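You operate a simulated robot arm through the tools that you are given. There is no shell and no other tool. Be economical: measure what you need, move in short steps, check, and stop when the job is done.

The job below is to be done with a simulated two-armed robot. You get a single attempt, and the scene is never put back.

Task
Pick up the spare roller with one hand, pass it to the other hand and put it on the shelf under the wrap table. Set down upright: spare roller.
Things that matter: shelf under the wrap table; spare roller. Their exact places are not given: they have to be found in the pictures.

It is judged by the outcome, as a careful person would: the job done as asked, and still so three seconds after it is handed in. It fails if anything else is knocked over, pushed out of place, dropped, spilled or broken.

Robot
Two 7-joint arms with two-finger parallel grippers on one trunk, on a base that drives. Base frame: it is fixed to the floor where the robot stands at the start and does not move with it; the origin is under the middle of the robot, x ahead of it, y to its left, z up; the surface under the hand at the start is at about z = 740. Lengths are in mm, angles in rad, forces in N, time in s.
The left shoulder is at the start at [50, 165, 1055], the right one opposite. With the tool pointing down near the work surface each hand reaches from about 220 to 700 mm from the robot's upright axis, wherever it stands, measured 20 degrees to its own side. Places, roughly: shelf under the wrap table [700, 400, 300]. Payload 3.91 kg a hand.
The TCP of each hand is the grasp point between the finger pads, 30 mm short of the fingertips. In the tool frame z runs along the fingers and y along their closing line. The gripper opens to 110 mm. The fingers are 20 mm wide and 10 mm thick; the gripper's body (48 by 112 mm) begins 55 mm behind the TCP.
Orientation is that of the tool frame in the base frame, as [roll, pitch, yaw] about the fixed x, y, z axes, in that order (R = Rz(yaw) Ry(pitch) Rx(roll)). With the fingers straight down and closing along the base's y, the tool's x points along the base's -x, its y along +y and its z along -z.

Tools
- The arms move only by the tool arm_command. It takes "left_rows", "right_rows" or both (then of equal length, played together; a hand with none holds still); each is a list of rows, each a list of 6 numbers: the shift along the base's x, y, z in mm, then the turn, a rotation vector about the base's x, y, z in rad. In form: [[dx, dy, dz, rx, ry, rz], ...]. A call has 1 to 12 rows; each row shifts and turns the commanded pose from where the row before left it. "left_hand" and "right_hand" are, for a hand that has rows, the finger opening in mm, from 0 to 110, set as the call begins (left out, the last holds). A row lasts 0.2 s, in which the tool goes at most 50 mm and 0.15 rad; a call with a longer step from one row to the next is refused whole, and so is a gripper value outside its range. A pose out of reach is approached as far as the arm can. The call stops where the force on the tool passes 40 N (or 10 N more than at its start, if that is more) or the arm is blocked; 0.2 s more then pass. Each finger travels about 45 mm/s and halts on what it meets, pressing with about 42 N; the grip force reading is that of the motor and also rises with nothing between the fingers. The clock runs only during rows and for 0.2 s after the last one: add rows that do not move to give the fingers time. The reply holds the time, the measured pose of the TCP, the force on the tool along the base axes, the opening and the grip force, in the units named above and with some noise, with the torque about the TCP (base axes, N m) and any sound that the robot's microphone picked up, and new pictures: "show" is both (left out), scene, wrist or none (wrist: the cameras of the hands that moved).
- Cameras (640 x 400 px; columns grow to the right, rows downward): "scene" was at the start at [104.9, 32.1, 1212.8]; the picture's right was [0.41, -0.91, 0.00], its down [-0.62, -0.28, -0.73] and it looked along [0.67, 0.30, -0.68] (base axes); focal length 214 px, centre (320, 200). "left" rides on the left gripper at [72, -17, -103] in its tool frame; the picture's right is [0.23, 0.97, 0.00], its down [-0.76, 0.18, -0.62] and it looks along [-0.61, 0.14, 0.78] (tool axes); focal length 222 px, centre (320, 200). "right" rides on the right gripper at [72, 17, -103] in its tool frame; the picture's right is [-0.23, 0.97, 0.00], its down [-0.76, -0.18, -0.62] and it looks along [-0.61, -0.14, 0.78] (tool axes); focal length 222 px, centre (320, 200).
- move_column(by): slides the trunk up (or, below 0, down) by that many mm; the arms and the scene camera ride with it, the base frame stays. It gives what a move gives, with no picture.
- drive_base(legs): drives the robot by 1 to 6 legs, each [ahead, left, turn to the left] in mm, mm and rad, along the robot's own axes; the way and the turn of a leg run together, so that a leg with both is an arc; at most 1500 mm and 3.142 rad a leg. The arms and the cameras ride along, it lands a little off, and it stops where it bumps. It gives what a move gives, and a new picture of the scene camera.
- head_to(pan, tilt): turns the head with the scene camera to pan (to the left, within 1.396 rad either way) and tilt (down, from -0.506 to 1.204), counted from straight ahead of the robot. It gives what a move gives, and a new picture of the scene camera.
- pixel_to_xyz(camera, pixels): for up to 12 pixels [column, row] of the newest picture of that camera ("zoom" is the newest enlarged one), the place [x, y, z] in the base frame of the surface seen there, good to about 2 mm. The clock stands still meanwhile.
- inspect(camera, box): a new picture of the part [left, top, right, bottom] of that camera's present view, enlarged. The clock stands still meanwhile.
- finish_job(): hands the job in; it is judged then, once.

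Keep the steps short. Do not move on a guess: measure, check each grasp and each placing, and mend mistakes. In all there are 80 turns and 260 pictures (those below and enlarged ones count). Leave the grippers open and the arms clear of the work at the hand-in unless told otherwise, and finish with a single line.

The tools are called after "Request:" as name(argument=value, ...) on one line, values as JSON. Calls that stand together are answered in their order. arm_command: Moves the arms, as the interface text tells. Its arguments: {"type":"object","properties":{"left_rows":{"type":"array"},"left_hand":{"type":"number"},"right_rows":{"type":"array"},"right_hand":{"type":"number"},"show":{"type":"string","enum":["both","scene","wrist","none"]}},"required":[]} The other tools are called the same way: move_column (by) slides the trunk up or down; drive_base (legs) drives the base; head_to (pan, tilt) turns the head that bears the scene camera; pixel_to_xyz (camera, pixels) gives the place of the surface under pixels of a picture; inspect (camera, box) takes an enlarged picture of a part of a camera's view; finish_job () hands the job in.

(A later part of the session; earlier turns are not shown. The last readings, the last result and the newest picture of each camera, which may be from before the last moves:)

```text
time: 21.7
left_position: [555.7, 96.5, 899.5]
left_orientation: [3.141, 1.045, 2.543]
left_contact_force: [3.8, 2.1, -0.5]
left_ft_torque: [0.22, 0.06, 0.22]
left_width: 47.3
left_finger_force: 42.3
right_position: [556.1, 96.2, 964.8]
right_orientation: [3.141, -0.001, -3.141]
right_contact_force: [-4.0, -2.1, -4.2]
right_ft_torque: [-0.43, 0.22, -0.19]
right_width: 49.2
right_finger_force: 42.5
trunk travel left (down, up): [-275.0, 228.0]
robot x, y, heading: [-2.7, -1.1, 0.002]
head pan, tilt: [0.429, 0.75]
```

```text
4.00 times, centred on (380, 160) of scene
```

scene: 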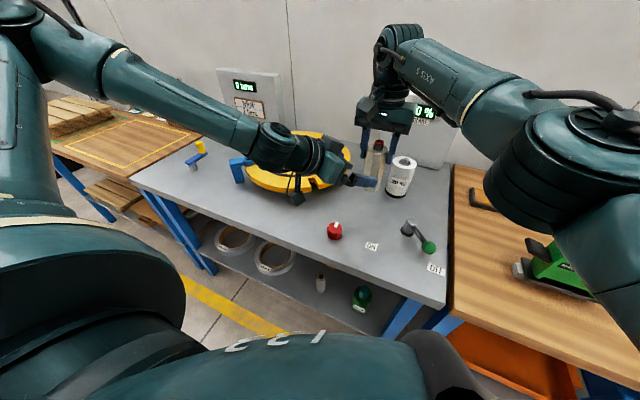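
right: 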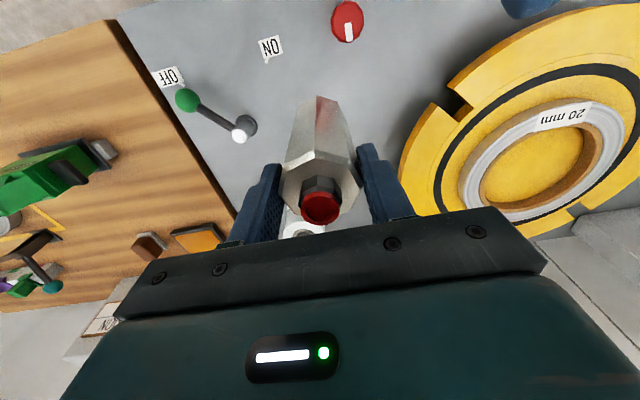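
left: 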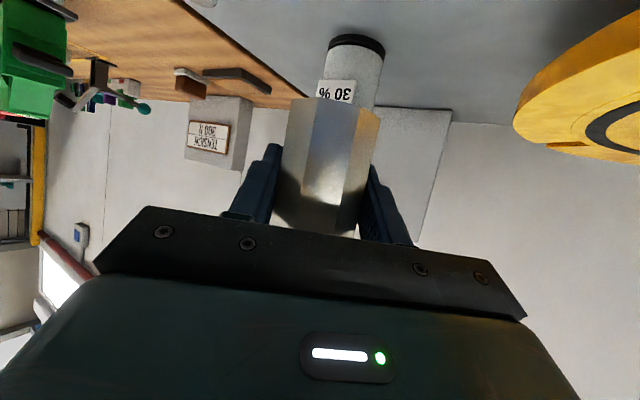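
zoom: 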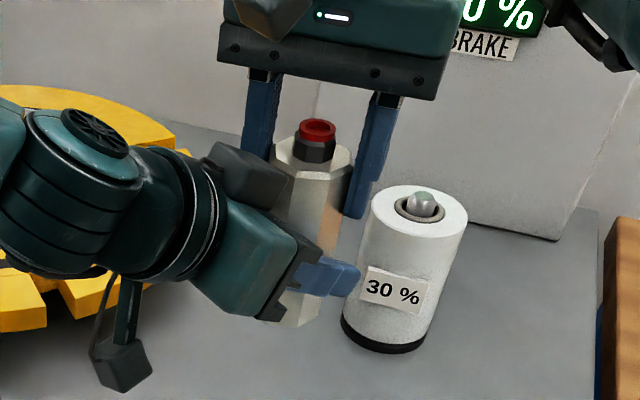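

The left hand holds it at 47 mm with 42 N. Both hands now grip firmly, so I open the right hand.

Request:
arm_command(right_rows=[[0, 0, 0, 0, 0, 0], [0, 0, 0, 0, 0, 0], [0, 0, 0, 0, 0, 0], [0, 0, 0, 0, 0, 0]], right_hand=110, show="scene")

Request:
inspect(camera="scene", box=[330, 110, 430, 210])

```text
time: 22.7
left_position: [555.7, 98.1, 899.0]
left_orientation: [-3.138, 1.044, 2.551]
left_contact_force: [-8.1, 22.3, -1.8]
left_ft_torque: [-1.11, -0.36, 0.27]
left_width: 45.7
left_finger_force: 41.8
right_position: [556.7, 93.4, 964.3]
right_orientation: [-3.137, 0.004, 3.133]
right_contact_force: [6.9, -22.3, 0.9]
right_ft_torque: [-0.33, -0.11, -0.2]
right_width: 99.2
right_finger_force: 0.1
trunk travel left (down, up): [-275.0, 228.0]
robot x, y, heading: [-3.6, 3.2, -0.002]
head pan, tilt: [0.429, 0.75]
```

scene: 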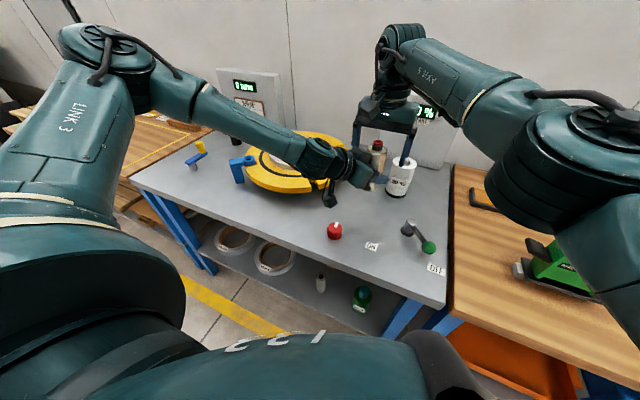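

```text
4.00 times, centred on (380, 160) of scene
```

zoom: 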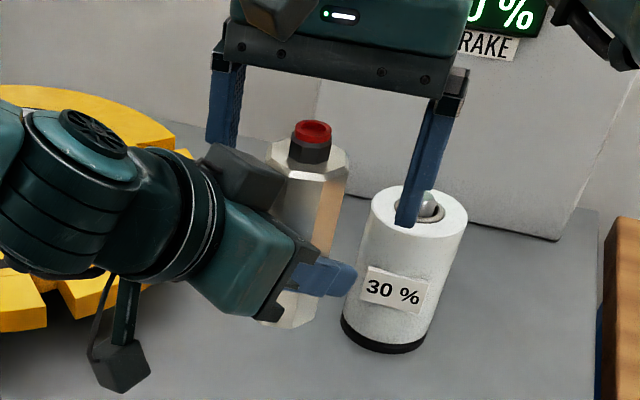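

The opening right finger presses on the corner of the left gripper (22 N sideways). I bring the right opening back to 80 mm to take the load off, then raise that hand straight up.

Request:
arm_command(right_rows=[[0, 0, 0, 0, 0, 0], [0, 0, 0, 0, 0, 0]], right_hand=78, show="scene")

Request:
inspect(camera="scene", box=[330, 110, 430, 210])

```text
time: 23.3
left_position: [552.8, 93.0, 898.9]
left_orientation: [-3.138, 1.043, 2.537]
left_contact_force: [-19.5, -4.2, -1.8]
left_ft_torque: [0.06, -0.96, 1.07]
left_width: 46.4
left_finger_force: 42.0
right_position: [555.6, 98.2, 964.1]
right_orientation: [3.136, 0.005, 3.141]
right_contact_force: [20.0, 2.9, 2.3]
right_ft_torque: [0.1, -0.35, -1.01]
right_width: 79.8
right_finger_force: 1.5
trunk travel left (down, up): [-275.0, 228.0]
robot x, y, heading: [-1.8, -1.2, -0.003]
head pan, tilt: [0.429, 0.75]
```

scene: 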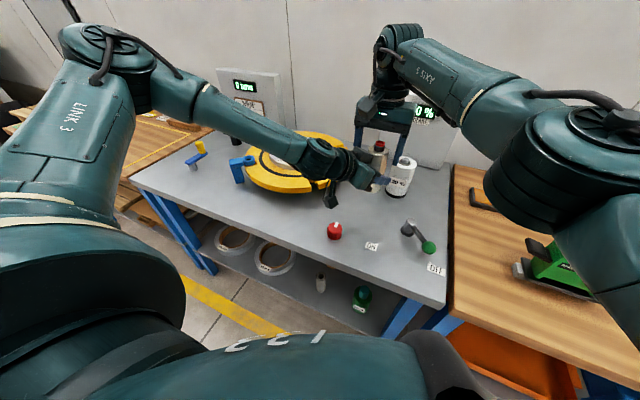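

```text
4.00 times, centred on (380, 160) of scene
```

zoom: 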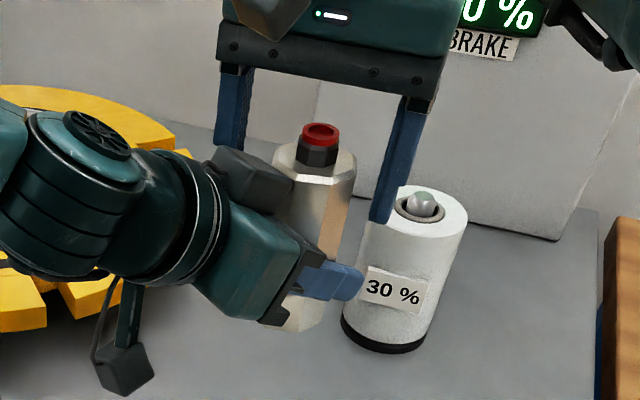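

Now the right finger leans on the left gripper in x (20 N). I ease the right hand forward a touch and raise it.

Request:
arm_command(right_rows=[[3, -3, 4, 0, 0, 0], [2, -3, 10, 0, 0, 0], [0, 0, 20, 0, 0, 0], [0, 0, 30, 0, 0, 0], [0, 0, 30, 0, 0, 0]], show="scene")

Request:
inspect(camera="scene", box=[330, 110, 430, 210])

```text
time: 24.5
left_position: [554.7, 97.0, 899.1]
left_orientation: [-3.141, 1.045, 2.543]
left_contact_force: [-0.3, 0.1, -0.1]
left_ft_torque: [0.0, -0.02, 0.0]
left_width: 46.1
left_finger_force: 41.9
right_position: [552.4, 80.6, 1025.6]
right_orientation: [3.14, 0.001, 3.141]
right_contact_force: [0.1, 0.2, 0.6]
right_ft_torque: [0.01, 0.0, -0.02]
right_width: 78.0
right_finger_force: 0.0
right hand out of reach, approached as far as the arm can: row 3, 5
trunk travel left (down, up): [-275.0, 228.0]
robot x, y, heading: [0.6, 2.0, 0.002]
head pan, tilt: [0.429, 0.75]
```

scene: 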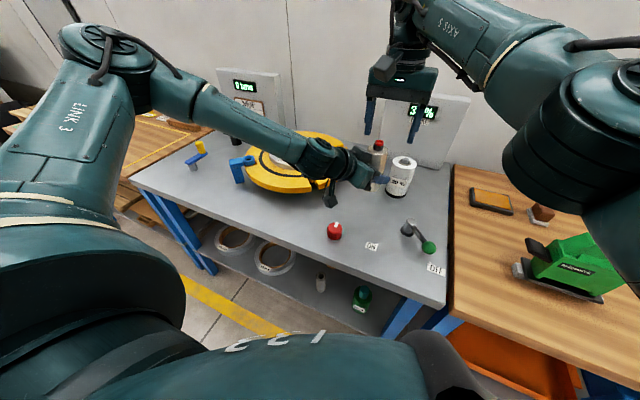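

```text
4.00 times, centred on (380, 160) of scene
```

zoom: 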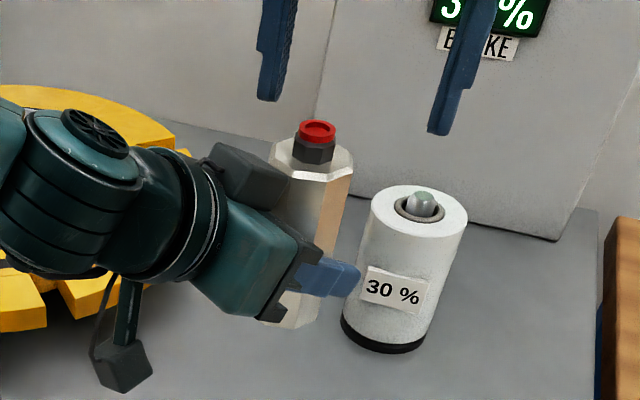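

The right hand is free and the left holds the roller upright. I lift the left slightly and withdraw the right hand up and back to its own side.

Request:
arm_command(right_rows=[[0, -20, 20, 0, 0, 0], [-25, -35, 10, 0, 0, 0], [-25, -35, 10, 0, 0, 0], [-30, -35, 0, 0, 0, 0], [-30, -35, 0, 0, 0, 0], [-30, -30, 0, 0, 0, 0]], left_rows=[[0, 0, 5, 0, 0, 0], [0, 0, 10, 0, 0, 0], [0, 0, 15, 0, 0, 0], [0, 0, 10, 0, 0, 0], [0, 0, 0, 0, 0, 0], [0, 0, 0, 0, 0, 0]])

Request:
inspect(camera="scene", box=[330, 110, 430, 210])

```text
time: 25.9
left_position: [554.8, 94.7, 939.5]
left_orientation: [3.141, 1.047, 2.541]
left_contact_force: [-1.4, -0.6, -3.8]
left_ft_torque: [0.0, 0.01, -0.02]
left_width: 46.0
left_finger_force: 41.8
right_position: [412.1, -109.2, 1066.1]
right_orientation: [3.141, 0.001, 3.139]
right_contact_force: [0.0, -0.6, 0.3]
right_ft_torque: [0.0, -0.01, 0.02]
right_width: 77.9
right_finger_force: 0.1
trunk travel left (down, up): [-275.0, 228.0]
robot x, y, heading: [-1.7, 1.3, 0.003]
head pan, tilt: [0.429, 0.75]
```

scene: 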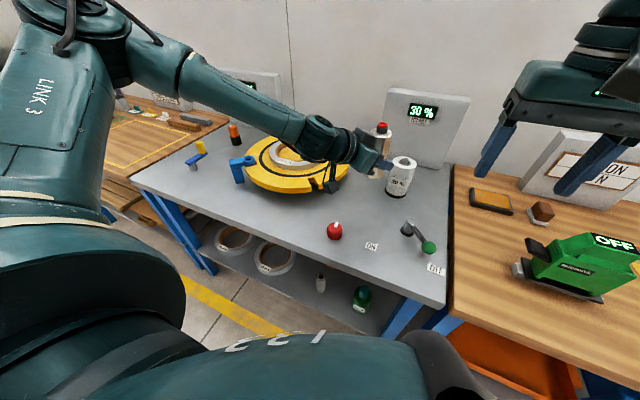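
right: 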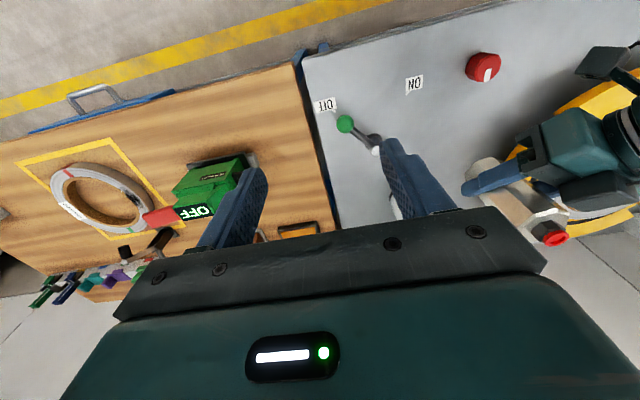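
left: 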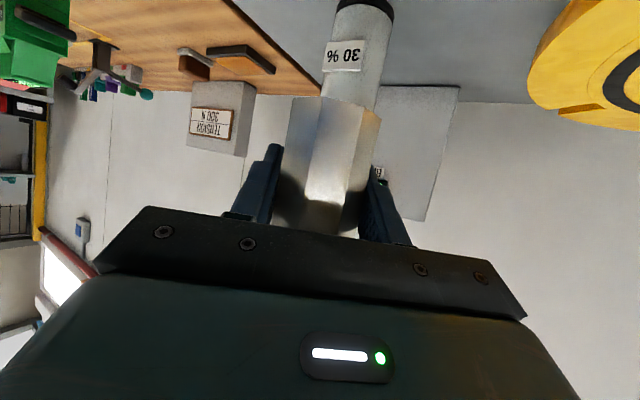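

```text
4.00 times, centred on (380, 160) of scene
```

zoom: 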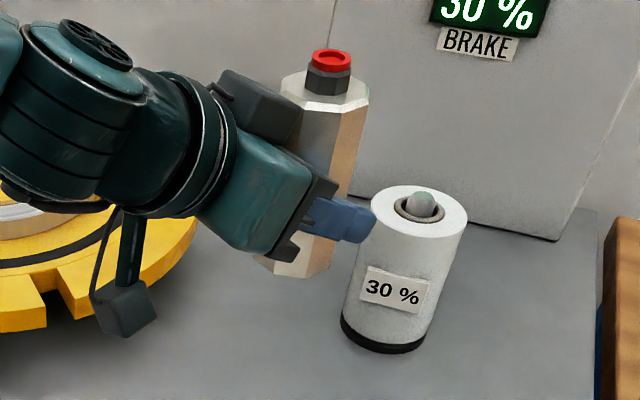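

The left hand carries it securely (3.8 N). The hands are clear of the table things, so I drive straight back 420 mm for room and a view of the shelf.

Request:
drive_base(legs=[[-420, 0, 0]])

Request:
head_to(pan=0.15, tilt=0.75)

```text
time: 28.5
left_position: [135.8, 96.9, 940.4]
left_orientation: [3.141, 1.046, 2.546]
left_contact_force: [0.2, 0.0, -4.7]
left_ft_torque: [-0.01, 0.02, 0.02]
left_width: 46.0
left_finger_force: 41.7
right_position: [-6.6, -106.2, 1066.7]
right_orientation: [-3.14, -0.001, -3.137]
right_contact_force: [-0.3, 0.0, 0.2]
right_ft_torque: [0.0, -0.03, 0.03]
right_width: 78.1
right_finger_force: 0.0
trunk travel left (down, up): [-275.0, 228.0]
robot x, y, heading: [-423.3, -7.8, 0.002]
head pan, tilt: [0.429, 0.75]
```

scene: 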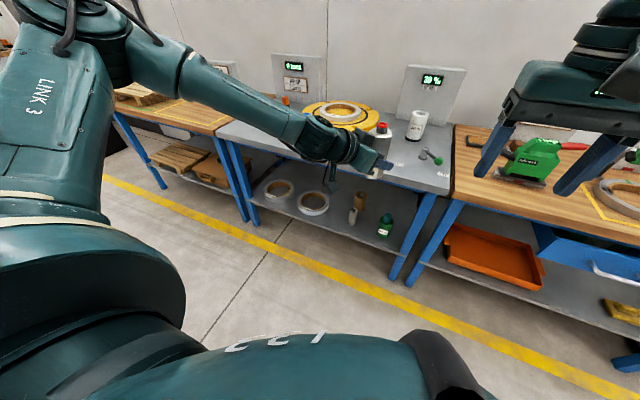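

```text
time: 29.3
left_position: [135.0, 96.2, 940.6]
left_orientation: [3.141, 1.045, 2.547]
left_contact_force: [0.0, 0.0, -4.2]
left_ft_torque: [0.0, -0.02, 0.0]
left_width: 46.2
left_finger_force: 41.9
right_position: [-7.2, -106.7, 1065.3]
right_orientation: [3.141, -0.001, -3.139]
right_contact_force: [0.4, 0.2, 0.1]
right_ft_torque: [0.0, 0.03, -0.03]
right_width: 77.9
right_finger_force: 0.1
trunk travel left (down, up): [-275.0, 228.0]
robot x, y, heading: [-422.2, -0.4, 0.002]
head pan, tilt: [0.15, 0.75]
```

scene: 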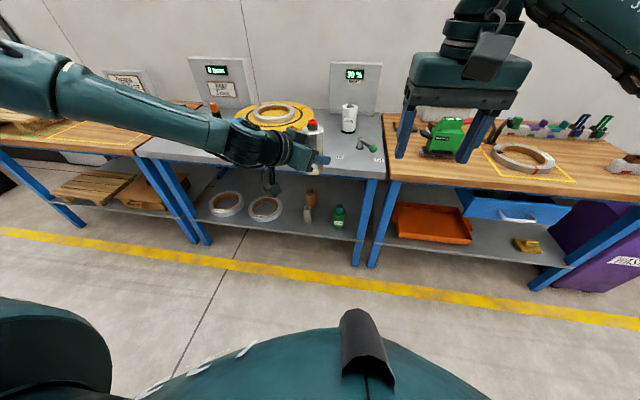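

Now the shelf is visible. I enlarge it to find a free place.

Request:
inspect(camera="scene", box=[180, 140, 400, 280])

Request:
pixel_to_xyz(camera="zoom", pixels=[[380, 215], [388, 180], [465, 230], [470, 190], [285, 200], [250, 240], [420, 250], [330, 205], [300, 240], [520, 250], [380, 140], [300, 150]])

```text
2.86 times, centred on (290, 210) of scene
```

zoom: 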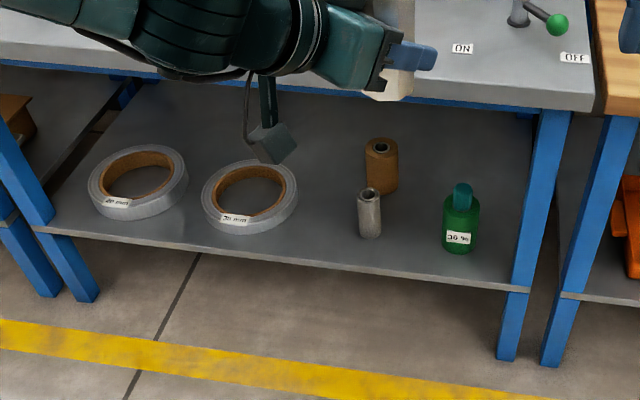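

```text
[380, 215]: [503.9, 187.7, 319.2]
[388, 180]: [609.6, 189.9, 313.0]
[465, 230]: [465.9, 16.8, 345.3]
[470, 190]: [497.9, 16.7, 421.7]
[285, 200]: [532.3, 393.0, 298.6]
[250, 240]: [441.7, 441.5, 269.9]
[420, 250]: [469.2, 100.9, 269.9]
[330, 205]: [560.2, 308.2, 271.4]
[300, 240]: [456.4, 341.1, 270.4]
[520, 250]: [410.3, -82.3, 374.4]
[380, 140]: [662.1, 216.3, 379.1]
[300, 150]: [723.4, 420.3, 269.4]
```

There is a free patch on the shelf around (465, 290), between the tape ring (edge y ≈ 365) and the tube (edge y ≈ 215). The shelf top is at z = 270. I lower the trunk fully, then check.

Request:
move_column(by=-270)

Request:
arm_command(left_rows=[[0, 0, -40, 0, 0, 0], [0, 0, -40, 0, 0, 0], [0, 0, -40, 0, 0, 0], [0, 0, -40, 0, 0, 0]], right_rows=[[0, 0, 40, 0, 0, 0], [0, 0, 40, 0, 0, 0], [0, 0, 40, 0, 0, 0], [0, 0, 30, 0, 0, 0]], show="scene")

```text
time: 32.1
left_position: [134.2, 97.5, 669.0]
left_orientation: [3.14, 1.047, 2.546]
left_contact_force: [-0.7, -0.4, -5.1]
left_ft_torque: [-0.04, 0.0, -0.03]
left_width: 46.0
left_finger_force: 41.5
right_position: [-7.5, -106.3, 794.6]
right_orientation: [3.141, -0.001, -3.139]
right_contact_force: [0.2, -0.2, 0.4]
right_ft_torque: [0.01, -0.01, -0.03]
right_width: 77.9
right_finger_force: 0.2
trunk travel left (down, up): [-5.0, 498.0]
robot x, y, heading: [-420.3, -1.8, 0.005]
head pan, tilt: [0.15, 0.75]
```

```text
time: 33.1
left_position: [136.5, 97.4, 628.8]
left_orientation: [3.14, 1.045, 2.547]
left_contact_force: [0.0, -0.3, -4.9]
left_ft_torque: [0.01, 0.02, 0.0]
left_width: 45.9
left_finger_force: 41.8
left hand out of reach, approached as far as the arm can: row 2, 3, 4
right_position: [-5.3, -107.5, 944.8]
right_orientation: [3.141, -0.001, -3.139]
right_contact_force: [0.0, 0.3, 1.3]
right_ft_torque: [-0.02, 0.04, -0.01]
right_width: 78.3
right_finger_force: 0.0
trunk travel left (down, up): [-5.0, 498.0]
robot x, y, heading: [-417.8, -3.5, 0.005]
head pan, tilt: [0.15, 0.75]
```

scene: 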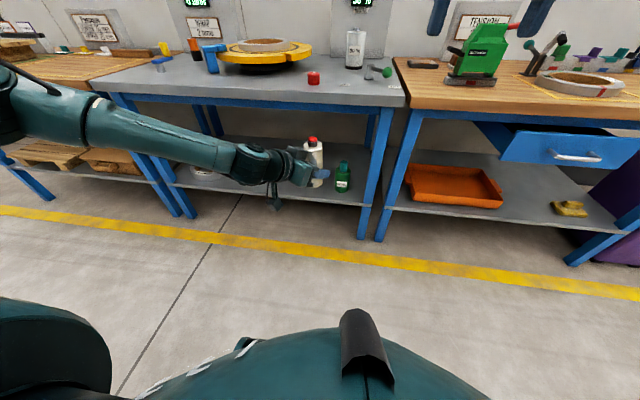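

The left arm hits a limit at z ≈ 629 in this crossed-over pose. I bring the hand out to its own side and yaw it straight ahead, then try lowering again.

Request:
arm_command(left_rows=[[0, 40, 0, 0, 0, 0.15], [0, 40, 0, 0, 0, 0.15], [0, 40, 0, 0, 0, 0.15], [0, 40, 0, 0, 0, 0.15], [0, 0, -30, 0, 0, 0], [0, 0, -40, 0, 0, 0], [0, 0, -40, 0, 0, 0], [0, 0, -40, 0, 0, 0]], show="scene")

```text
time: 34.9
left_position: [164.3, 227.0, 575.2]
left_orientation: [3.134, 1.025, -3.137]
left_contact_force: [-0.1, 0.3, -5.0]
left_ft_torque: [0.03, 0.05, 0.01]
left_width: 46.1
left_finger_force: 41.8
left hand out of reach, approached as far as the arm can: row 6, 7, 8
right_position: [-5.5, -106.3, 944.2]
right_orientation: [-3.139, 0.0, -3.138]
right_contact_force: [-0.2, -0.6, -0.2]
right_ft_torque: [-0.03, -0.01, 0.01]
right_width: 78.0
right_finger_force: 0.1
trunk travel left (down, up): [-5.0, 498.0]
robot x, y, heading: [-421.5, -2.6, 0.007]
head pan, tilt: [0.15, 0.75]
```

scene: 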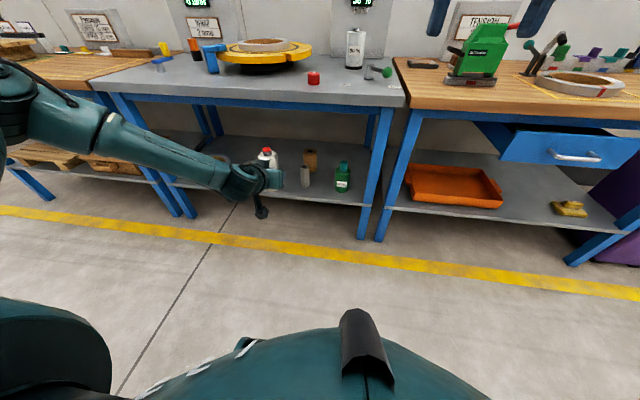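

The limit eases with the arm farther ahead (it drifted forward and lower). There is still room before the table edge, so I combine forward and downward steps.

Request:
arm_command(left_rows=[[25, 5, 0, 0, 0, 0], [25, 5, -10, 0, 0, 0], [20, 5, -30, 0, 0, 0], [15, 3, -35, 0, 0, 0], [10, 3, -35, 0, 0, 0], [5, 0, -35, 0, 0, 0]], show="scene")

```text
time: 36.3
left_position: [211.8, 245.5, 578.0]
left_orientation: [3.137, 1.038, -3.136]
left_contact_force: [-0.1, 0.7, -4.4]
left_ft_torque: [-0.05, -0.01, 0.0]
left_width: 46.0
left_finger_force: 41.6
left hand out of reach, approached as far as the arm can: row 1, 2, 3, 4, 5, 6
right_position: [-6.0, -106.6, 944.1]
right_orientation: [3.14, 0.0, -3.139]
right_contact_force: [-0.4, -0.3, -0.4]
right_ft_torque: [-0.01, 0.02, 0.01]
right_width: 78.0
right_finger_force: 0.1
trunk travel left (down, up): [-5.0, 498.0]
robot x, y, heading: [-420.6, -1.0, 0.007]
head pan, tilt: [0.15, 0.75]
```

scene: 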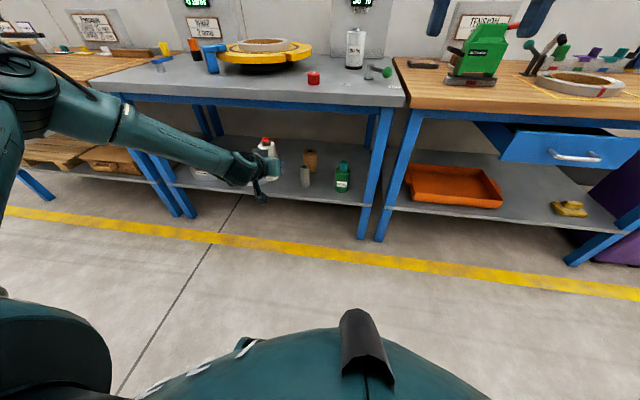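

Still limited at z ≈ 578, which looks like a wrist-bend limit. To learn which pitch lets the arm go low, I tilt the tool 0.35 rad more downward (roller held in the air) and lower again.

Request:
arm_command(left_rows=[[0, 0, 0, 0, 0.12, 0], [0, 0, 0, 0, 0.12, 0], [0, 0, 0, 0, 0.12, 0], [0, 0, -40, 0, 0, 0], [0, 0, -40, 0, 0, 0], [0, 0, -40, 0, 0, 0], [0, 0, -40, 0, 0, 0], [0, 0, -40, 0, 0, 0]], show="scene")

```text
time: 38.1
left_position: [136.9, 293.6, 478.2]
left_orientation: [3.141, 0.685, -3.139]
left_contact_force: [-0.5, 0.8, -5.4]
left_ft_torque: [0.0, 0.01, 0.03]
left_width: 45.9
left_finger_force: 42.7
left hand out of reach, approached as far as the arm can: row 4, 5, 6, 7, 8
right_position: [-6.6, -107.1, 945.1]
right_orientation: [-3.141, 0.0, -3.139]
right_contact_force: [1.0, 0.1, -0.9]
right_ft_torque: [0.03, -0.04, 0.0]
right_width: 77.9
right_finger_force: 0.1
trunk travel left (down, up): [-5.0, 498.0]
robot x, y, heading: [-418.6, -1.3, 0.005]
head pan, tilt: [0.15, 0.75]
```

scene: 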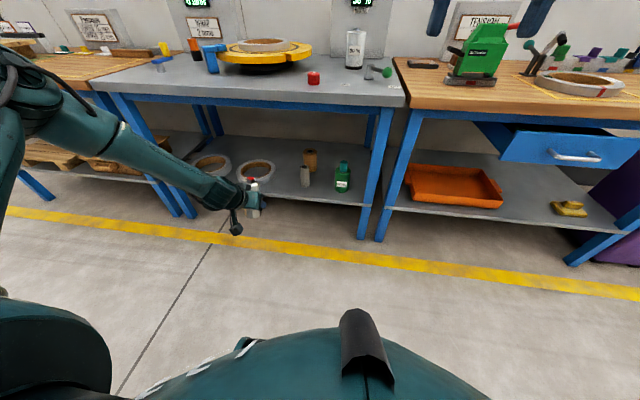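

With more pitch it got to z ≈ 478, so it's the wrist bend. I'll restore the upright pitch, go back up a little, yaw the tool well inward so the wrist bends sideways instead, and retry downward.

Request:
arm_command(left_rows=[[10, 0, 40, 0, -0.12, 0], [10, 0, 40, 0, -0.12, 0], [10, 0, 40, 0, -0.122, 0], [0, 0, 30, 0, 0, -0.15], [0, 0, 0, 0, 0, -0.15], [0, 0, 0, 0, 0, -0.15], [0, 0, 0, 0, 0, -0.15], [0, 0, 0, 0, 0, -0.15], [0, 0, 0, 0, 0, -0.15], [0, 0, 0, 0, 0, -0.15]], show="none")

Request:
arm_command(left_rows=[[0, 0, -40, 0, 0, 0], [0, 0, -40, 0, 0, 0], [0, 0, -40, 0, 0, 0], [0, 0, -40, 0, 0, 0], [0, 0, -40, 0, 0, 0], [0, 0, -40, 0, 0, 0]], show="scene")

```text
time: 40.3
left_position: [167.7, 295.8, 629.0]
left_orientation: [3.141, 1.049, 2.093]
left_contact_force: [0.0, 0.2, -4.2]
left_ft_torque: [-0.04, -0.02, -0.03]
left_width: 46.0
left_finger_force: 42.1
right_position: [-5.3, -106.7, 945.6]
right_orientation: [3.14, 0.0, -3.139]
right_contact_force: [-0.1, -0.2, 0.0]
right_ft_torque: [0.04, -0.02, -0.03]
right_width: 77.8
right_finger_force: 0.0
trunk travel left (down, up): [-5.0, 498.0]
robot x, y, heading: [-417.4, -0.4, 0.005]
head pan, tilt: [0.15, 0.75]
```

```text
time: 41.7
left_position: [93.6, 281.2, 508.6]
left_orientation: [3.141, 1.046, 2.095]
left_contact_force: [0.1, 0.1, -4.2]
left_ft_torque: [0.0, 0.01, -0.03]
left_width: 46.1
left_finger_force: 42.1
left hand out of reach, approached as far as the arm can: row 2, 3, 4, 5, 6
right_position: [-6.6, -107.1, 944.5]
right_orientation: [3.14, 0.0, -3.139]
right_contact_force: [-0.2, 0.1, 0.2]
right_ft_torque: [0.02, 0.01, -0.01]
right_width: 78.1
right_finger_force: 0.0
trunk travel left (down, up): [-5.0, 498.0]
robot x, y, heading: [-419.6, -0.7, 0.008]
head pan, tilt: [0.15, 0.75]
```

scene: 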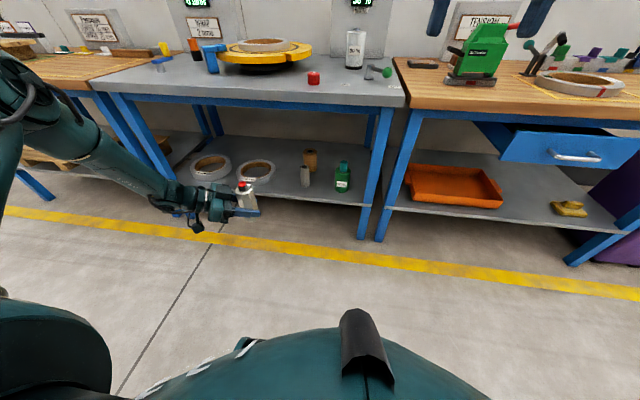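

Better: z reached 508 at yaw −1.05. I yaw further inward and try down again.

Request:
arm_command(left_rows=[[0, 0, 20, 0, 0, -0.15], [0, 0, 0, 0, 0, -0.15], [0, 0, 0, 0, 0, -0.15], [0, 0, 0, 0, 0, -0.07], [0, 0, -40, 0, 0, 0], [0, 0, -40, 0, 0, 0], [0, 0, -40, 0, 0, 0], [0, 0, -40, 0, 0, 0], [0, 0, -40, 0, 0, 0]], show="scene")

```text
time: 43.7
left_position: [-1.3, 264.0, 500.8]
left_orientation: [3.131, 1.045, 1.568]
left_contact_force: [0.5, -0.5, -4.5]
left_ft_torque: [0.02, 0.03, -0.02]
left_width: 46.2
left_finger_force: 42.9
left hand out of reach, approached as far as the arm can: row 2, 3, 4, 5, 6, 7, 8, 9
right_position: [-6.0, -107.3, 944.3]
right_orientation: [-3.14, -0.001, -3.137]
right_contact_force: [0.4, -1.0, -0.8]
right_ft_torque: [0.01, -0.03, -0.01]
right_width: 77.9
right_finger_force: 0.1
trunk travel left (down, up): [-5.0, 498.0]
robot x, y, heading: [-421.1, -1.1, 0.002]
head pan, tilt: [0.15, 0.75]
```

scene: 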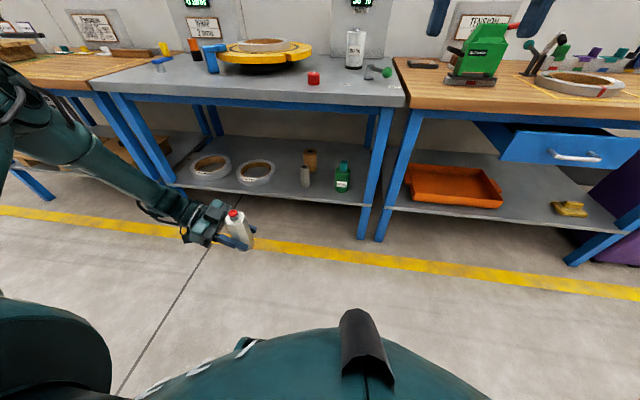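

That was worse, since it only drifts back. I'll try the opposite: straight-ahead yaw with the arm far stretched out, so that the forearm is less steep, before descending. First back up and out.

Request:
arm_command(left_rows=[[20, 0, 40, 0, 0, 0.1], [20, 0, 40, 0, 0, 0.14], [20, 0, 40, 0, 0, 0.14], [30, 0, 30, 0, 0, 0.14], [30, 0, 10, 0, 0, 0.14], [30, 0, 0, 0, 0, 0.14], [30, 0, 0, 0, 0, 0.14], [30, 0, 0, 0, 0, 0.14], [30, 0, 0, 0, 0, 0.14], [30, 0, 0, 0, 0, 0.14], [30, 0, 0, 0, 0, 0.14], [20, 0, 0, 0, 0, 0.07]], show="none")

Request:
arm_command(left_rows=[[10, 0, -35, 0, 0, 0], [0, 0, -35, 0, 0, 0], [0, 0, -35, 0, 0, 0], [0, 0, -35, 0, 0, 0], [0, 0, -35, 0, 0, 0], [0, 0, -35, 0, 0, 0]], show="scene")

```text
time: 46.3
left_position: [298.1, 274.4, 669.8]
left_orientation: [-3.141, 1.048, -3.134]
left_contact_force: [0.7, 0.6, -5.4]
left_ft_torque: [0.01, -0.02, 0.03]
left_width: 46.1
left_finger_force: 41.4
left hand out of reach, approached as far as the arm can: row 11, 12
right_position: [-6.3, -106.5, 944.4]
right_orientation: [-3.14, -0.001, -3.137]
right_contact_force: [-0.2, 1.3, 0.4]
right_ft_torque: [0.01, 0.02, 0.01]
right_width: 77.9
right_finger_force: 0.0
trunk travel left (down, up): [-5.0, 498.0]
robot x, y, heading: [-422.4, -1.4, 0.002]
head pan, tilt: [0.15, 0.75]
```

```text
time: 47.7
left_position: [257.2, 295.2, 591.1]
left_orientation: [3.141, 1.044, -3.137]
left_contact_force: [1.0, -0.2, -5.1]
left_ft_torque: [-0.01, 0.0, 0.01]
left_width: 46.0
left_finger_force: 41.8
left hand out of reach, approached as far as the arm can: row 1, 2, 3, 4, 5, 6
right_position: [-5.2, -106.6, 944.6]
right_orientation: [3.141, 0.001, -3.138]
right_contact_force: [0.4, -0.5, -0.1]
right_ft_torque: [-0.03, -0.01, 0.03]
right_width: 78.0
right_finger_force: 0.1
trunk travel left (down, up): [-5.0, 498.0]
robot x, y, heading: [-419.6, 1.6, 0.005]
head pan, tilt: [0.15, 0.75]
```

scene: 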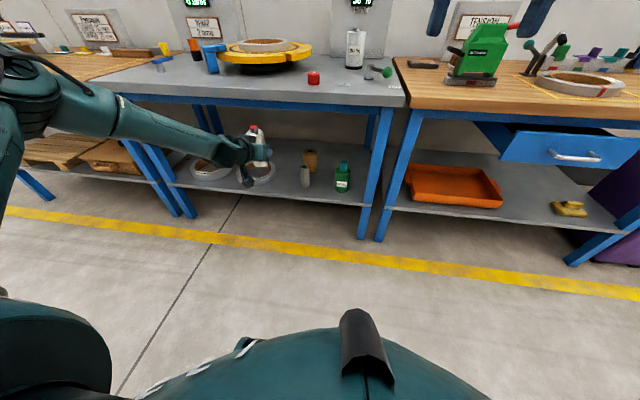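

Lowering straight ahead is limited by the shoulder. Descending makes the hand drift to its outer side, so I test lowering out to the robot's left (tool yawed left about 1 rad). The floor there is free. If it works I can turn the base to suit.

Request:
arm_command(left_rows=[[-30, 30, 30, 0, 0, 0.1], [-35, 34, 30, 0, 0, 0.12], [-35, 34, 0, 0, 0, 0.12], [-35, 34, 0, 0, 0, 0.12], [-35, 34, 0, 0, 0, 0.12], [-35, 34, 0, 0, 0, 0.12], [-35, 34, 0, 0, 0, 0.12], [-35, 34, 0, 0, 0, 0.12], [-35, 34, 0, 0, 0, 0.11]], show="none")

Request:
arm_command(left_rows=[[0, 0, -40, 0, 0, 0], [0, 0, -40, 0, 0, 0], [0, 0, -40, 0, 0, 0], [0, 0, -40, 0, 0, 0], [0, 0, -40, 0, 0, 0], [0, 0, -40, 0, 0, 0], [0, 0, -40, 0, 0, 0]], show="none")

Request:
head_to(pan=0.9, tilt=0.7)

```text
refused: row 1 steps farther than a row can; nothing moved
```

```text
time: 49.3
left_position: [256.9, 296.0, 591.7]
left_orientation: [3.139, 1.044, -3.136]
left_contact_force: [-1.0, -1.2, -6.0]
left_ft_torque: [-0.02, 0.01, 0.0]
left_width: 46.0
left_finger_force: 42.2
left hand out of reach, approached as far as the arm can: row 1, 2, 3, 4, 5, 6, 7
right_position: [-6.1, -105.7, 945.2]
right_orientation: [3.141, 0.002, -3.138]
right_contact_force: [-0.5, -0.4, 0.7]
right_ft_torque: [-0.01, 0.03, -0.02]
right_width: 77.9
right_finger_force: 0.1
trunk travel left (down, up): [-5.0, 498.0]
robot x, y, heading: [-421.7, -0.2, 0.005]
head pan, tilt: [0.15, 0.75]
```

```text
time: 50.4
left_position: [256.8, 296.6, 591.3]
left_orientation: [-3.141, 1.043, -3.138]
left_contact_force: [-0.3, -0.1, -3.9]
left_ft_torque: [-0.02, 0.02, -0.01]
left_width: 46.0
left_finger_force: 41.9
right_position: [-6.9, -106.0, 944.8]
right_orientation: [-3.141, 0.0, -3.136]
right_contact_force: [-0.6, -0.5, -1.0]
right_ft_torque: [-0.02, 0.02, 0.01]
right_width: 77.9
right_finger_force: 0.0
trunk travel left (down, up): [-5.0, 498.0]
robot x, y, heading: [-419.2, -2.3, -0.002]
head pan, tilt: [0.901, 0.7]
```

scene: 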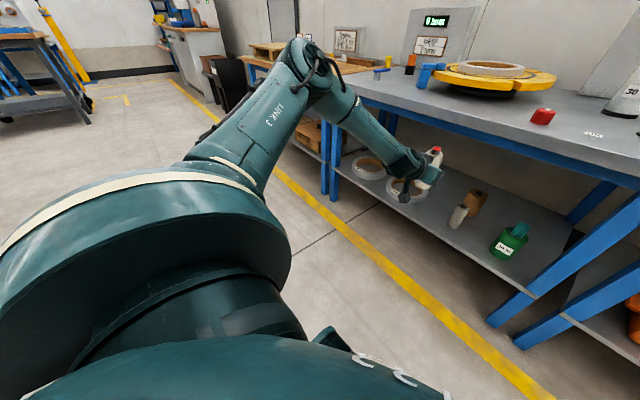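

The picture shows the elbow sticking out left and above the shoulder. My swing rows were a bit too long and got refused, so I repeat the outward test with shorter steps.

Request:
arm_command(left_rows=[[-25, 25, 20, 0, 0, 0.1], [-33, 30, 20, 0, 0, 0.12], [-35, 32, 10, 0, 0, 0.12], [-35, 32, 10, 0, 0, 0.12], [-35, 32, 0, 0, 0, 0.12], [-35, 32, 0, 0, 0, 0.12], [-35, 32, 0, 0, 0, 0.12], [-35, 32, 0, 0, 0, 0.12], [-35, 32, 0, 0, 0, 0.11]], show="none")

Request:
arm_command(left_rows=[[0, 0, -40, 0, 0, 0], [0, 0, -40, 0, 0, 0], [0, 0, -40, 0, 0, 0], [0, 0, -40, 0, 0, 0], [0, 0, -40, 0, 0, 0], [0, 0, -40, 0, 0, 0], [0, 0, -40, 0, 0, 0]], show="scene")

```text
time: 52.4
left_position: [-46.8, 572.9, 652.3]
left_orientation: [3.14, 1.049, -2.086]
left_contact_force: [0.7, 0.1, -5.7]
left_ft_torque: [-0.01, 0.0, -0.03]
left_width: 46.1
left_finger_force: 42.1
right_position: [-5.4, -106.7, 944.9]
right_orientation: [-3.141, 0.001, -3.139]
right_contact_force: [-0.1, 0.6, 0.0]
right_ft_torque: [0.0, 0.03, 0.01]
right_width: 78.0
right_finger_force: 0.1
trunk travel left (down, up): [-5.0, 498.0]
robot x, y, heading: [-421.3, -0.7, 0.004]
head pan, tilt: [0.901, 0.7]
```

```text
time: 54.0
left_position: [-47.2, 574.8, 454.7]
left_orientation: [-3.139, 1.047, -2.085]
left_contact_force: [0.2, 0.7, -5.1]
left_ft_torque: [-0.03, 0.0, 0.0]
left_width: 46.0
left_finger_force: 42.2
left hand out of reach, approached as far as the arm can: row 6, 7
right_position: [-6.6, -106.4, 944.7]
right_orientation: [3.14, 0.0, -3.137]
right_contact_force: [-0.4, 0.3, 0.1]
right_ft_torque: [0.0, 0.0, 0.02]
right_width: 78.0
right_finger_force: 0.0
trunk travel left (down, up): [-5.0, 498.0]
robot x, y, heading: [-421.1, -3.4, 0.0]
head pan, tilt: [0.901, 0.7]
```

scene: 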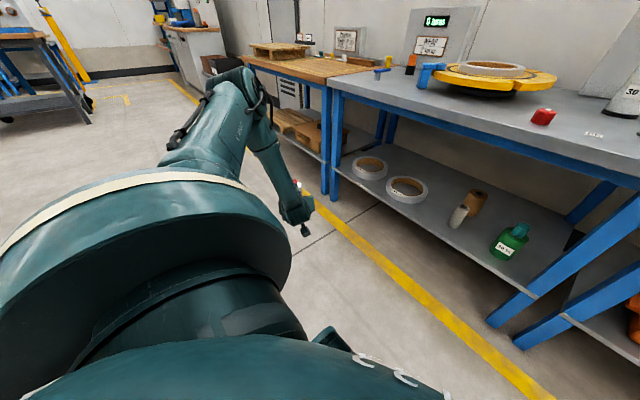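

Much better: z 455 with the arm out to the left. I go farther round to the left and try lower still.

Request:
arm_command(left_rows=[[-30, 15, 15, 0, 0, 0.1], [-35, 15, 10, 0, 0, 0.1], [-35, 15, 0, 0, 0, 0.1], [-35, 15, 0, 0, 0, 0.1], [-35, 15, 0, 0, 0, 0.1], [0, 0, -40, 0, 0, 0], [0, 0, -40, 0, 0, 0], [0, 0, -40, 0, 0, 0], [0, 0, -40, 0, 0, 0]], show="scene")

```text
time: 56.0
left_position: [-218.6, 654.9, 409.8]
left_orientation: [-3.141, 1.046, -1.586]
left_contact_force: [0.5, -0.2, -4.3]
left_ft_torque: [-0.02, 0.03, -0.02]
left_width: 46.1
left_finger_force: 42.1
left hand out of reach, approached as far as the arm can: row 7, 8, 9
right_position: [-7.0, -106.6, 945.7]
right_orientation: [3.141, 0.001, -3.139]
right_contact_force: [-1.1, -0.4, 0.5]
right_ft_torque: [0.0, 0.0, -0.01]
right_width: 77.8
right_finger_force: 0.0
trunk travel left (down, up): [-5.0, 498.0]
robot x, y, heading: [-421.0, -1.4, 0.004]
head pan, tilt: [0.901, 0.7]
```

scene: 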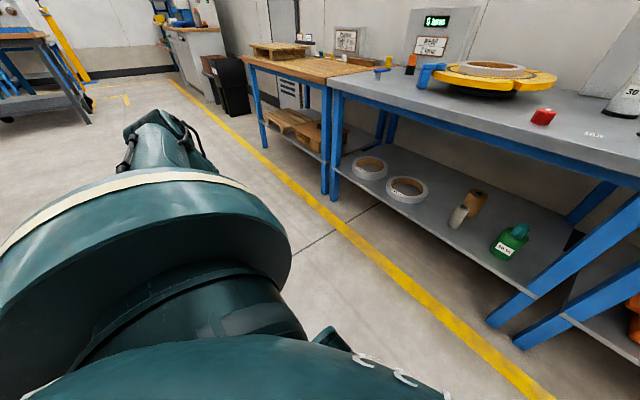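

z 410 now, and I need about 310. The trend is good, so I continue round the left side.

Request:
arm_command(left_rows=[[-30, 0, 15, 0, 0, 0.1], [-35, 0, 10, 0, 0, 0.1], [-35, 0, 0, 0, 0, 0.1], [-35, 0, 0, 0, 0, 0.1], [-35, 0, 0, 0, 0, 0.1], [0, 0, -40, 0, 0, 0], [0, 0, -40, 0, 0, 0], [0, 0, -40, 0, 0, 0], [0, 0, -40, 0, 0, 0]], show="none")

```text
time: 58.0
left_position: [-387.6, 658.4, 275.1]
left_orientation: [-3.142, 1.049, -1.087]
left_contact_force: [0.0, -0.3, -4.7]
left_ft_torque: [-0.03, -0.03, 0.02]
left_width: 46.1
left_finger_force: 41.9
right_position: [-7.3, -106.4, 944.4]
right_orientation: [3.141, -0.001, -3.139]
right_contact_force: [0.0, 0.8, 0.0]
right_ft_torque: [-0.01, -0.01, 0.01]
right_width: 78.1
right_finger_force: 0.0
trunk travel left (down, up): [-5.0, 498.0]
robot x, y, heading: [-417.4, -2.3, 0.001]
head pan, tilt: [0.901, 0.7]
```

It reached z = 275 with the hand out at the robot's left (robot frame about (33, 660)), with the tool still level enough for the roller to stay upright. So I raise the hand to 340 and turn the base right by 2.05 rad, so this pose faces the shelf. The sweep radius stays clear of the table.

Request:
arm_command(left_rows=[[0, 0, 33, 0, 0, 0], [0, 0, 33, 0, 0, 0]], show="none")

Request:
drive_base(legs=[[0, 0, -2.05]])

Request:
head_to(pan=1.39, tilt=0.7)

```text
time: 58.6
left_position: [-387.4, 656.0, 341.6]
left_orientation: [-3.141, 1.047, -1.086]
left_contact_force: [0.2, -0.4, -5.2]
left_ft_torque: [0.0, 0.0, 0.03]
left_width: 46.3
left_finger_force: 42.3
right_position: [-5.7, -106.3, 944.6]
right_orientation: [3.141, 0.0, -3.139]
right_contact_force: [-0.1, 0.3, 0.4]
right_ft_torque: [0.01, 0.01, 0.03]
right_width: 77.8
right_finger_force: 0.3
trunk travel left (down, up): [-5.0, 498.0]
robot x, y, heading: [-419.1, -3.0, 0.004]
head pan, tilt: [0.901, 0.7]
```

```text
time: 63.9
left_position: [148.8, -332.7, 342.3]
left_orientation: [-3.141, 1.048, -3.14]
left_contact_force: [0.3, -0.3, -5.1]
left_ft_torque: [-0.03, 0.04, 0.02]
left_width: 45.9
left_finger_force: 41.9
right_position: [-706.1, -318.7, 944.9]
right_orientation: [-3.141, -0.001, 1.094]
right_contact_force: [0.2, 1.0, 0.4]
right_ft_torque: [0.02, 0.02, 0.03]
right_width: 78.1
right_finger_force: 0.1
trunk travel left (down, up): [-5.0, 498.0]
robot x, y, heading: [-418.4, 0.3, -2.054]
head pan, tilt: [0.901, 0.7]
```

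scene: 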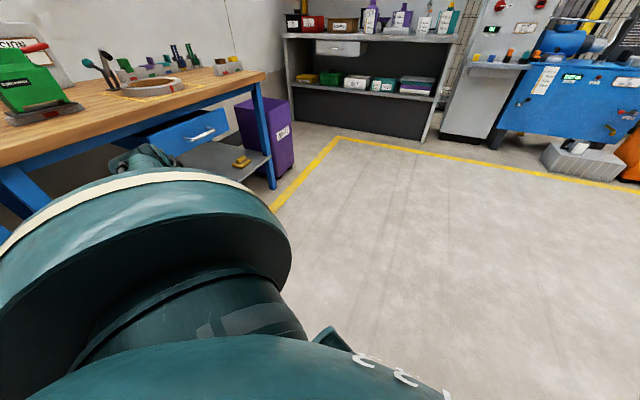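

```text
time: 64.8
left_position: [147.8, -334.7, 341.4]
left_orientation: [3.141, 1.047, -3.14]
left_contact_force: [0.1, -0.7, -5.6]
left_ft_torque: [-0.03, 0.01, -0.01]
left_width: 46.0
left_finger_force: 41.9
right_position: [-705.7, -317.6, 944.3]
right_orientation: [3.141, 0.0, 1.094]
right_contact_force: [0.3, 0.4, 0.6]
right_ft_torque: [0.0, -0.03, 0.03]
right_width: 77.9
right_finger_force: 0.1
trunk travel left (down, up): [-5.0, 498.0]
robot x, y, heading: [-419.9, -3.3, -2.05]
head pan, tilt: [1.389, 0.7]
```

scene: 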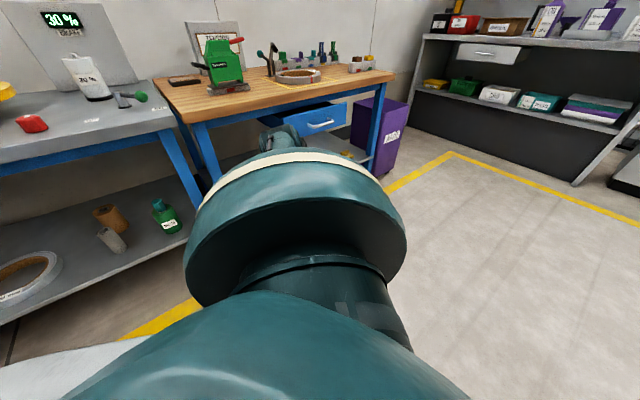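

The pose faces the shelf exactly. I check how near the elbow (about 283,135) is to the bench before sliding sideways.

Request:
pixel_to_xyz(camera="scene", pixels=[[283, 130], [275, 145], [300, 135], [263, 130]])

Request:
inspect(camera="left", box=[0, 0, 640, 400])

```text
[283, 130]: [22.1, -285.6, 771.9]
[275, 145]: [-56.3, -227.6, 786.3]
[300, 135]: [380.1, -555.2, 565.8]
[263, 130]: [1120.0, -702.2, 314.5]
```

```text
1.00 times, centred on (320, 200) of left (not enlarged: the box is as wide or as high as the picture)
```

zoom: 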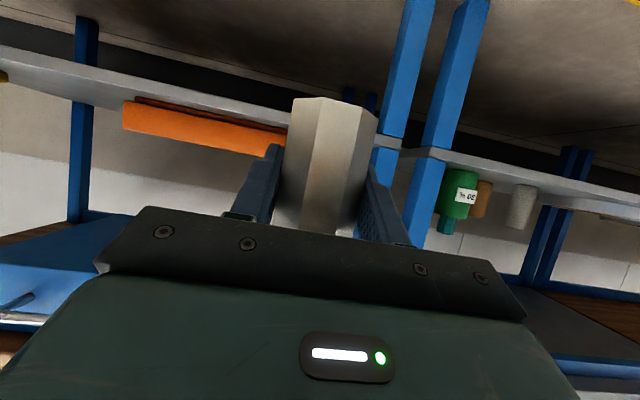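

The elbow is at about (22, −286, 772), only 125 mm behind the hand in x, so it could hit the table edge later. I stretch the hand 90 mm farther forward, still clear of the bench at x = 380, so that the elbow trails more.

Request:
arm_command(left_rows=[[30, 0, 0, 0, 0, 0], [30, 0, 0, 0, 0, 0], [30, 0, 0, 0, 0, 0], [0, 0, 0, 0, 0, 0]], show="scene")

Request:
inspect(camera="scene", box=[180, 80, 400, 220])

```text
time: 65.8
left_position: [238.7, -332.9, 342.4]
left_orientation: [3.139, 1.048, -3.14]
left_contact_force: [-0.2, 0.7, -4.4]
left_ft_torque: [0.0, -0.01, 0.01]
left_width: 46.2
left_finger_force: 41.8
right_position: [-705.1, -319.6, 945.1]
right_orientation: [-3.141, -0.002, 1.093]
right_contact_force: [0.1, -0.4, -0.9]
right_ft_torque: [0.02, -0.01, -0.03]
right_width: 78.0
right_finger_force: 0.0
trunk travel left (down, up): [-5.0, 498.0]
robot x, y, heading: [-421.2, -4.2, -2.046]
head pan, tilt: [1.389, 0.7]
```

scene: 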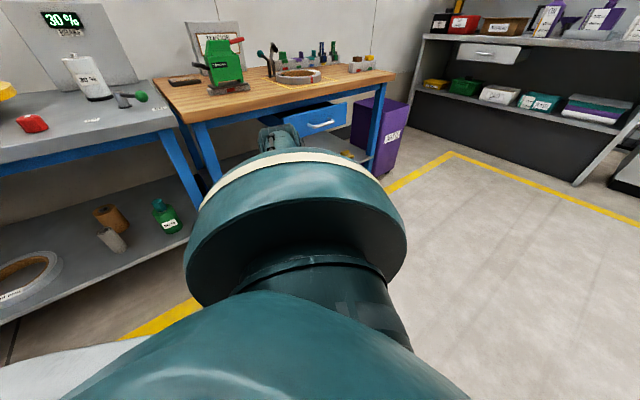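

```text
2.86 times, centred on (290, 150) of scene
```

zoom: 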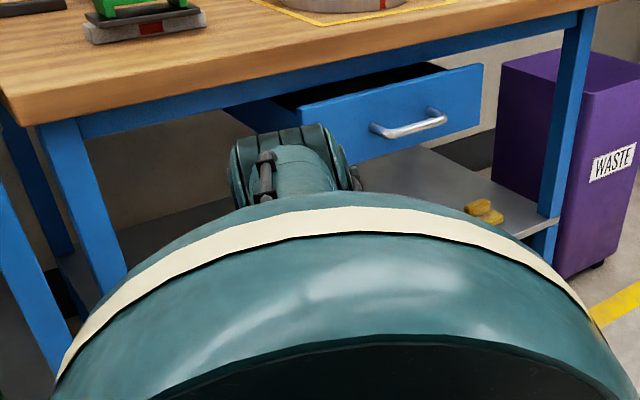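

Reached. I measure the elbow outline in the zoom.

Request:
pixel_to_xyz(camera="zoom", pixels=[[240, 145], [300, 128], [325, 130], [265, 165], [345, 170], [310, 150], [300, 180]])

```text
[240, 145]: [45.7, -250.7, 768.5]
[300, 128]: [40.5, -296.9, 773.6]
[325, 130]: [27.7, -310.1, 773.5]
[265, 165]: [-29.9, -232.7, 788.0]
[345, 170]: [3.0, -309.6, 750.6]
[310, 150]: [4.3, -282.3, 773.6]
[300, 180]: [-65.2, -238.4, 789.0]
```

The elbow front is now 193 mm behind the hand, which is enough. Next I slide the robot sideways 623 mm (world +y), so the hand comes in front of the free patch at y ≈ 290 while staying outside the table.

Request:
drive_base(legs=[[-554, -285, 0]])

Request:
inspect(camera="left", box=[0, 0, 640, 400])

```text
time: 69.3
left_position: [235.5, 288.2, 342.5]
left_orientation: [3.141, 1.048, -3.13]
left_contact_force: [1.0, 0.0, -4.9]
left_ft_torque: [0.02, 0.04, -0.02]
left_width: 45.9
left_finger_force: 42.0
right_position: [-708.6, 296.0, 944.7]
right_orientation: [3.141, 0.001, 1.1]
right_contact_force: [-0.6, 0.0, 0.0]
right_ft_torque: [-0.01, 0.01, 0.03]
right_width: 78.2
right_finger_force: 0.0
trunk travel left (down, up): [-5.0, 498.0]
robot x, y, heading: [-426.6, 612.4, -2.043]
head pan, tilt: [1.389, 0.7]
```

scene: 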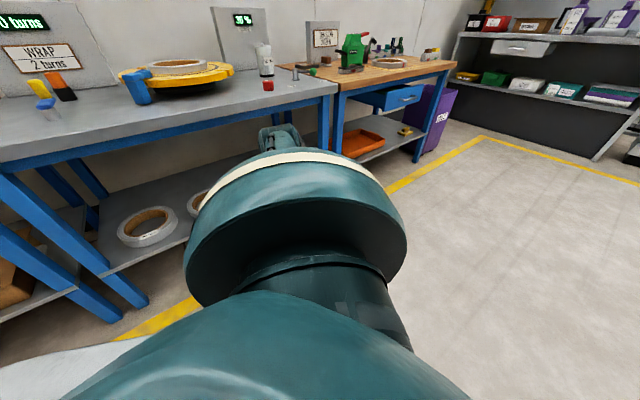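

```text
1.00 times, centred on (320, 200) of left (not enlarged: the box is as wide or as high as the picture)
```

zoom: 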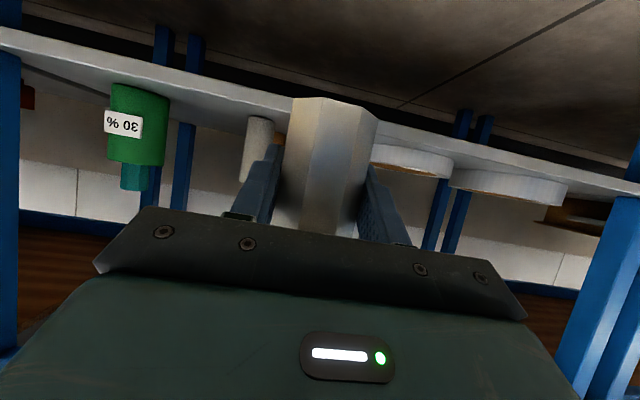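

Seen from the left hand (upside down): the roller faces the gap between the grey tube (258,150) and the ring (410,160). I measure the roller's tilt and the neighbours.

Request:
pixel_to_xyz(camera="left", pixels=[[325, 101], [318, 140], [310, 180], [303, 220], [360, 120], [350, 200], [260, 135], [274, 130], [376, 155], [400, 160], [430, 140], [330, 92]])

```text
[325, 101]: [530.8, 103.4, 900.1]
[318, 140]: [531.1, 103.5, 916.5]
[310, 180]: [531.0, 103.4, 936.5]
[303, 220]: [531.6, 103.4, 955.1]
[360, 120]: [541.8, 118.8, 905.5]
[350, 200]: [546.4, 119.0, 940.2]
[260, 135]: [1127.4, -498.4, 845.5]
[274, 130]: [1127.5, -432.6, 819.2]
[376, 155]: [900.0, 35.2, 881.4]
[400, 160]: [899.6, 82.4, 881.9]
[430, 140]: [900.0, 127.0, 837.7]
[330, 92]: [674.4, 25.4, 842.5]
```

Those came from the old wrist picture, though it does confirm that the roller edge is vertical and the bottom is 40 mm below the TCP. I measure again with the current "zoom" picture.

Request:
pixel_to_xyz(camera="zoom", pixels=[[325, 101], [310, 180], [303, 220], [260, 135], [246, 150], [274, 122], [380, 155], [400, 160], [430, 140], [360, 115], [300, 97]])

```text
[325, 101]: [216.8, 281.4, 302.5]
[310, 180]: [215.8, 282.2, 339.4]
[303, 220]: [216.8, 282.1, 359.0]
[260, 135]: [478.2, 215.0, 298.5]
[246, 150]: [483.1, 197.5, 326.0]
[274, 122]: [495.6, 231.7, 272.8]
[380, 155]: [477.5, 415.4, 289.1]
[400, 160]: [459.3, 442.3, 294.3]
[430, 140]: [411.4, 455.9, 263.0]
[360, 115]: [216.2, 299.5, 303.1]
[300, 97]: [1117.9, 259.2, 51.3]
```

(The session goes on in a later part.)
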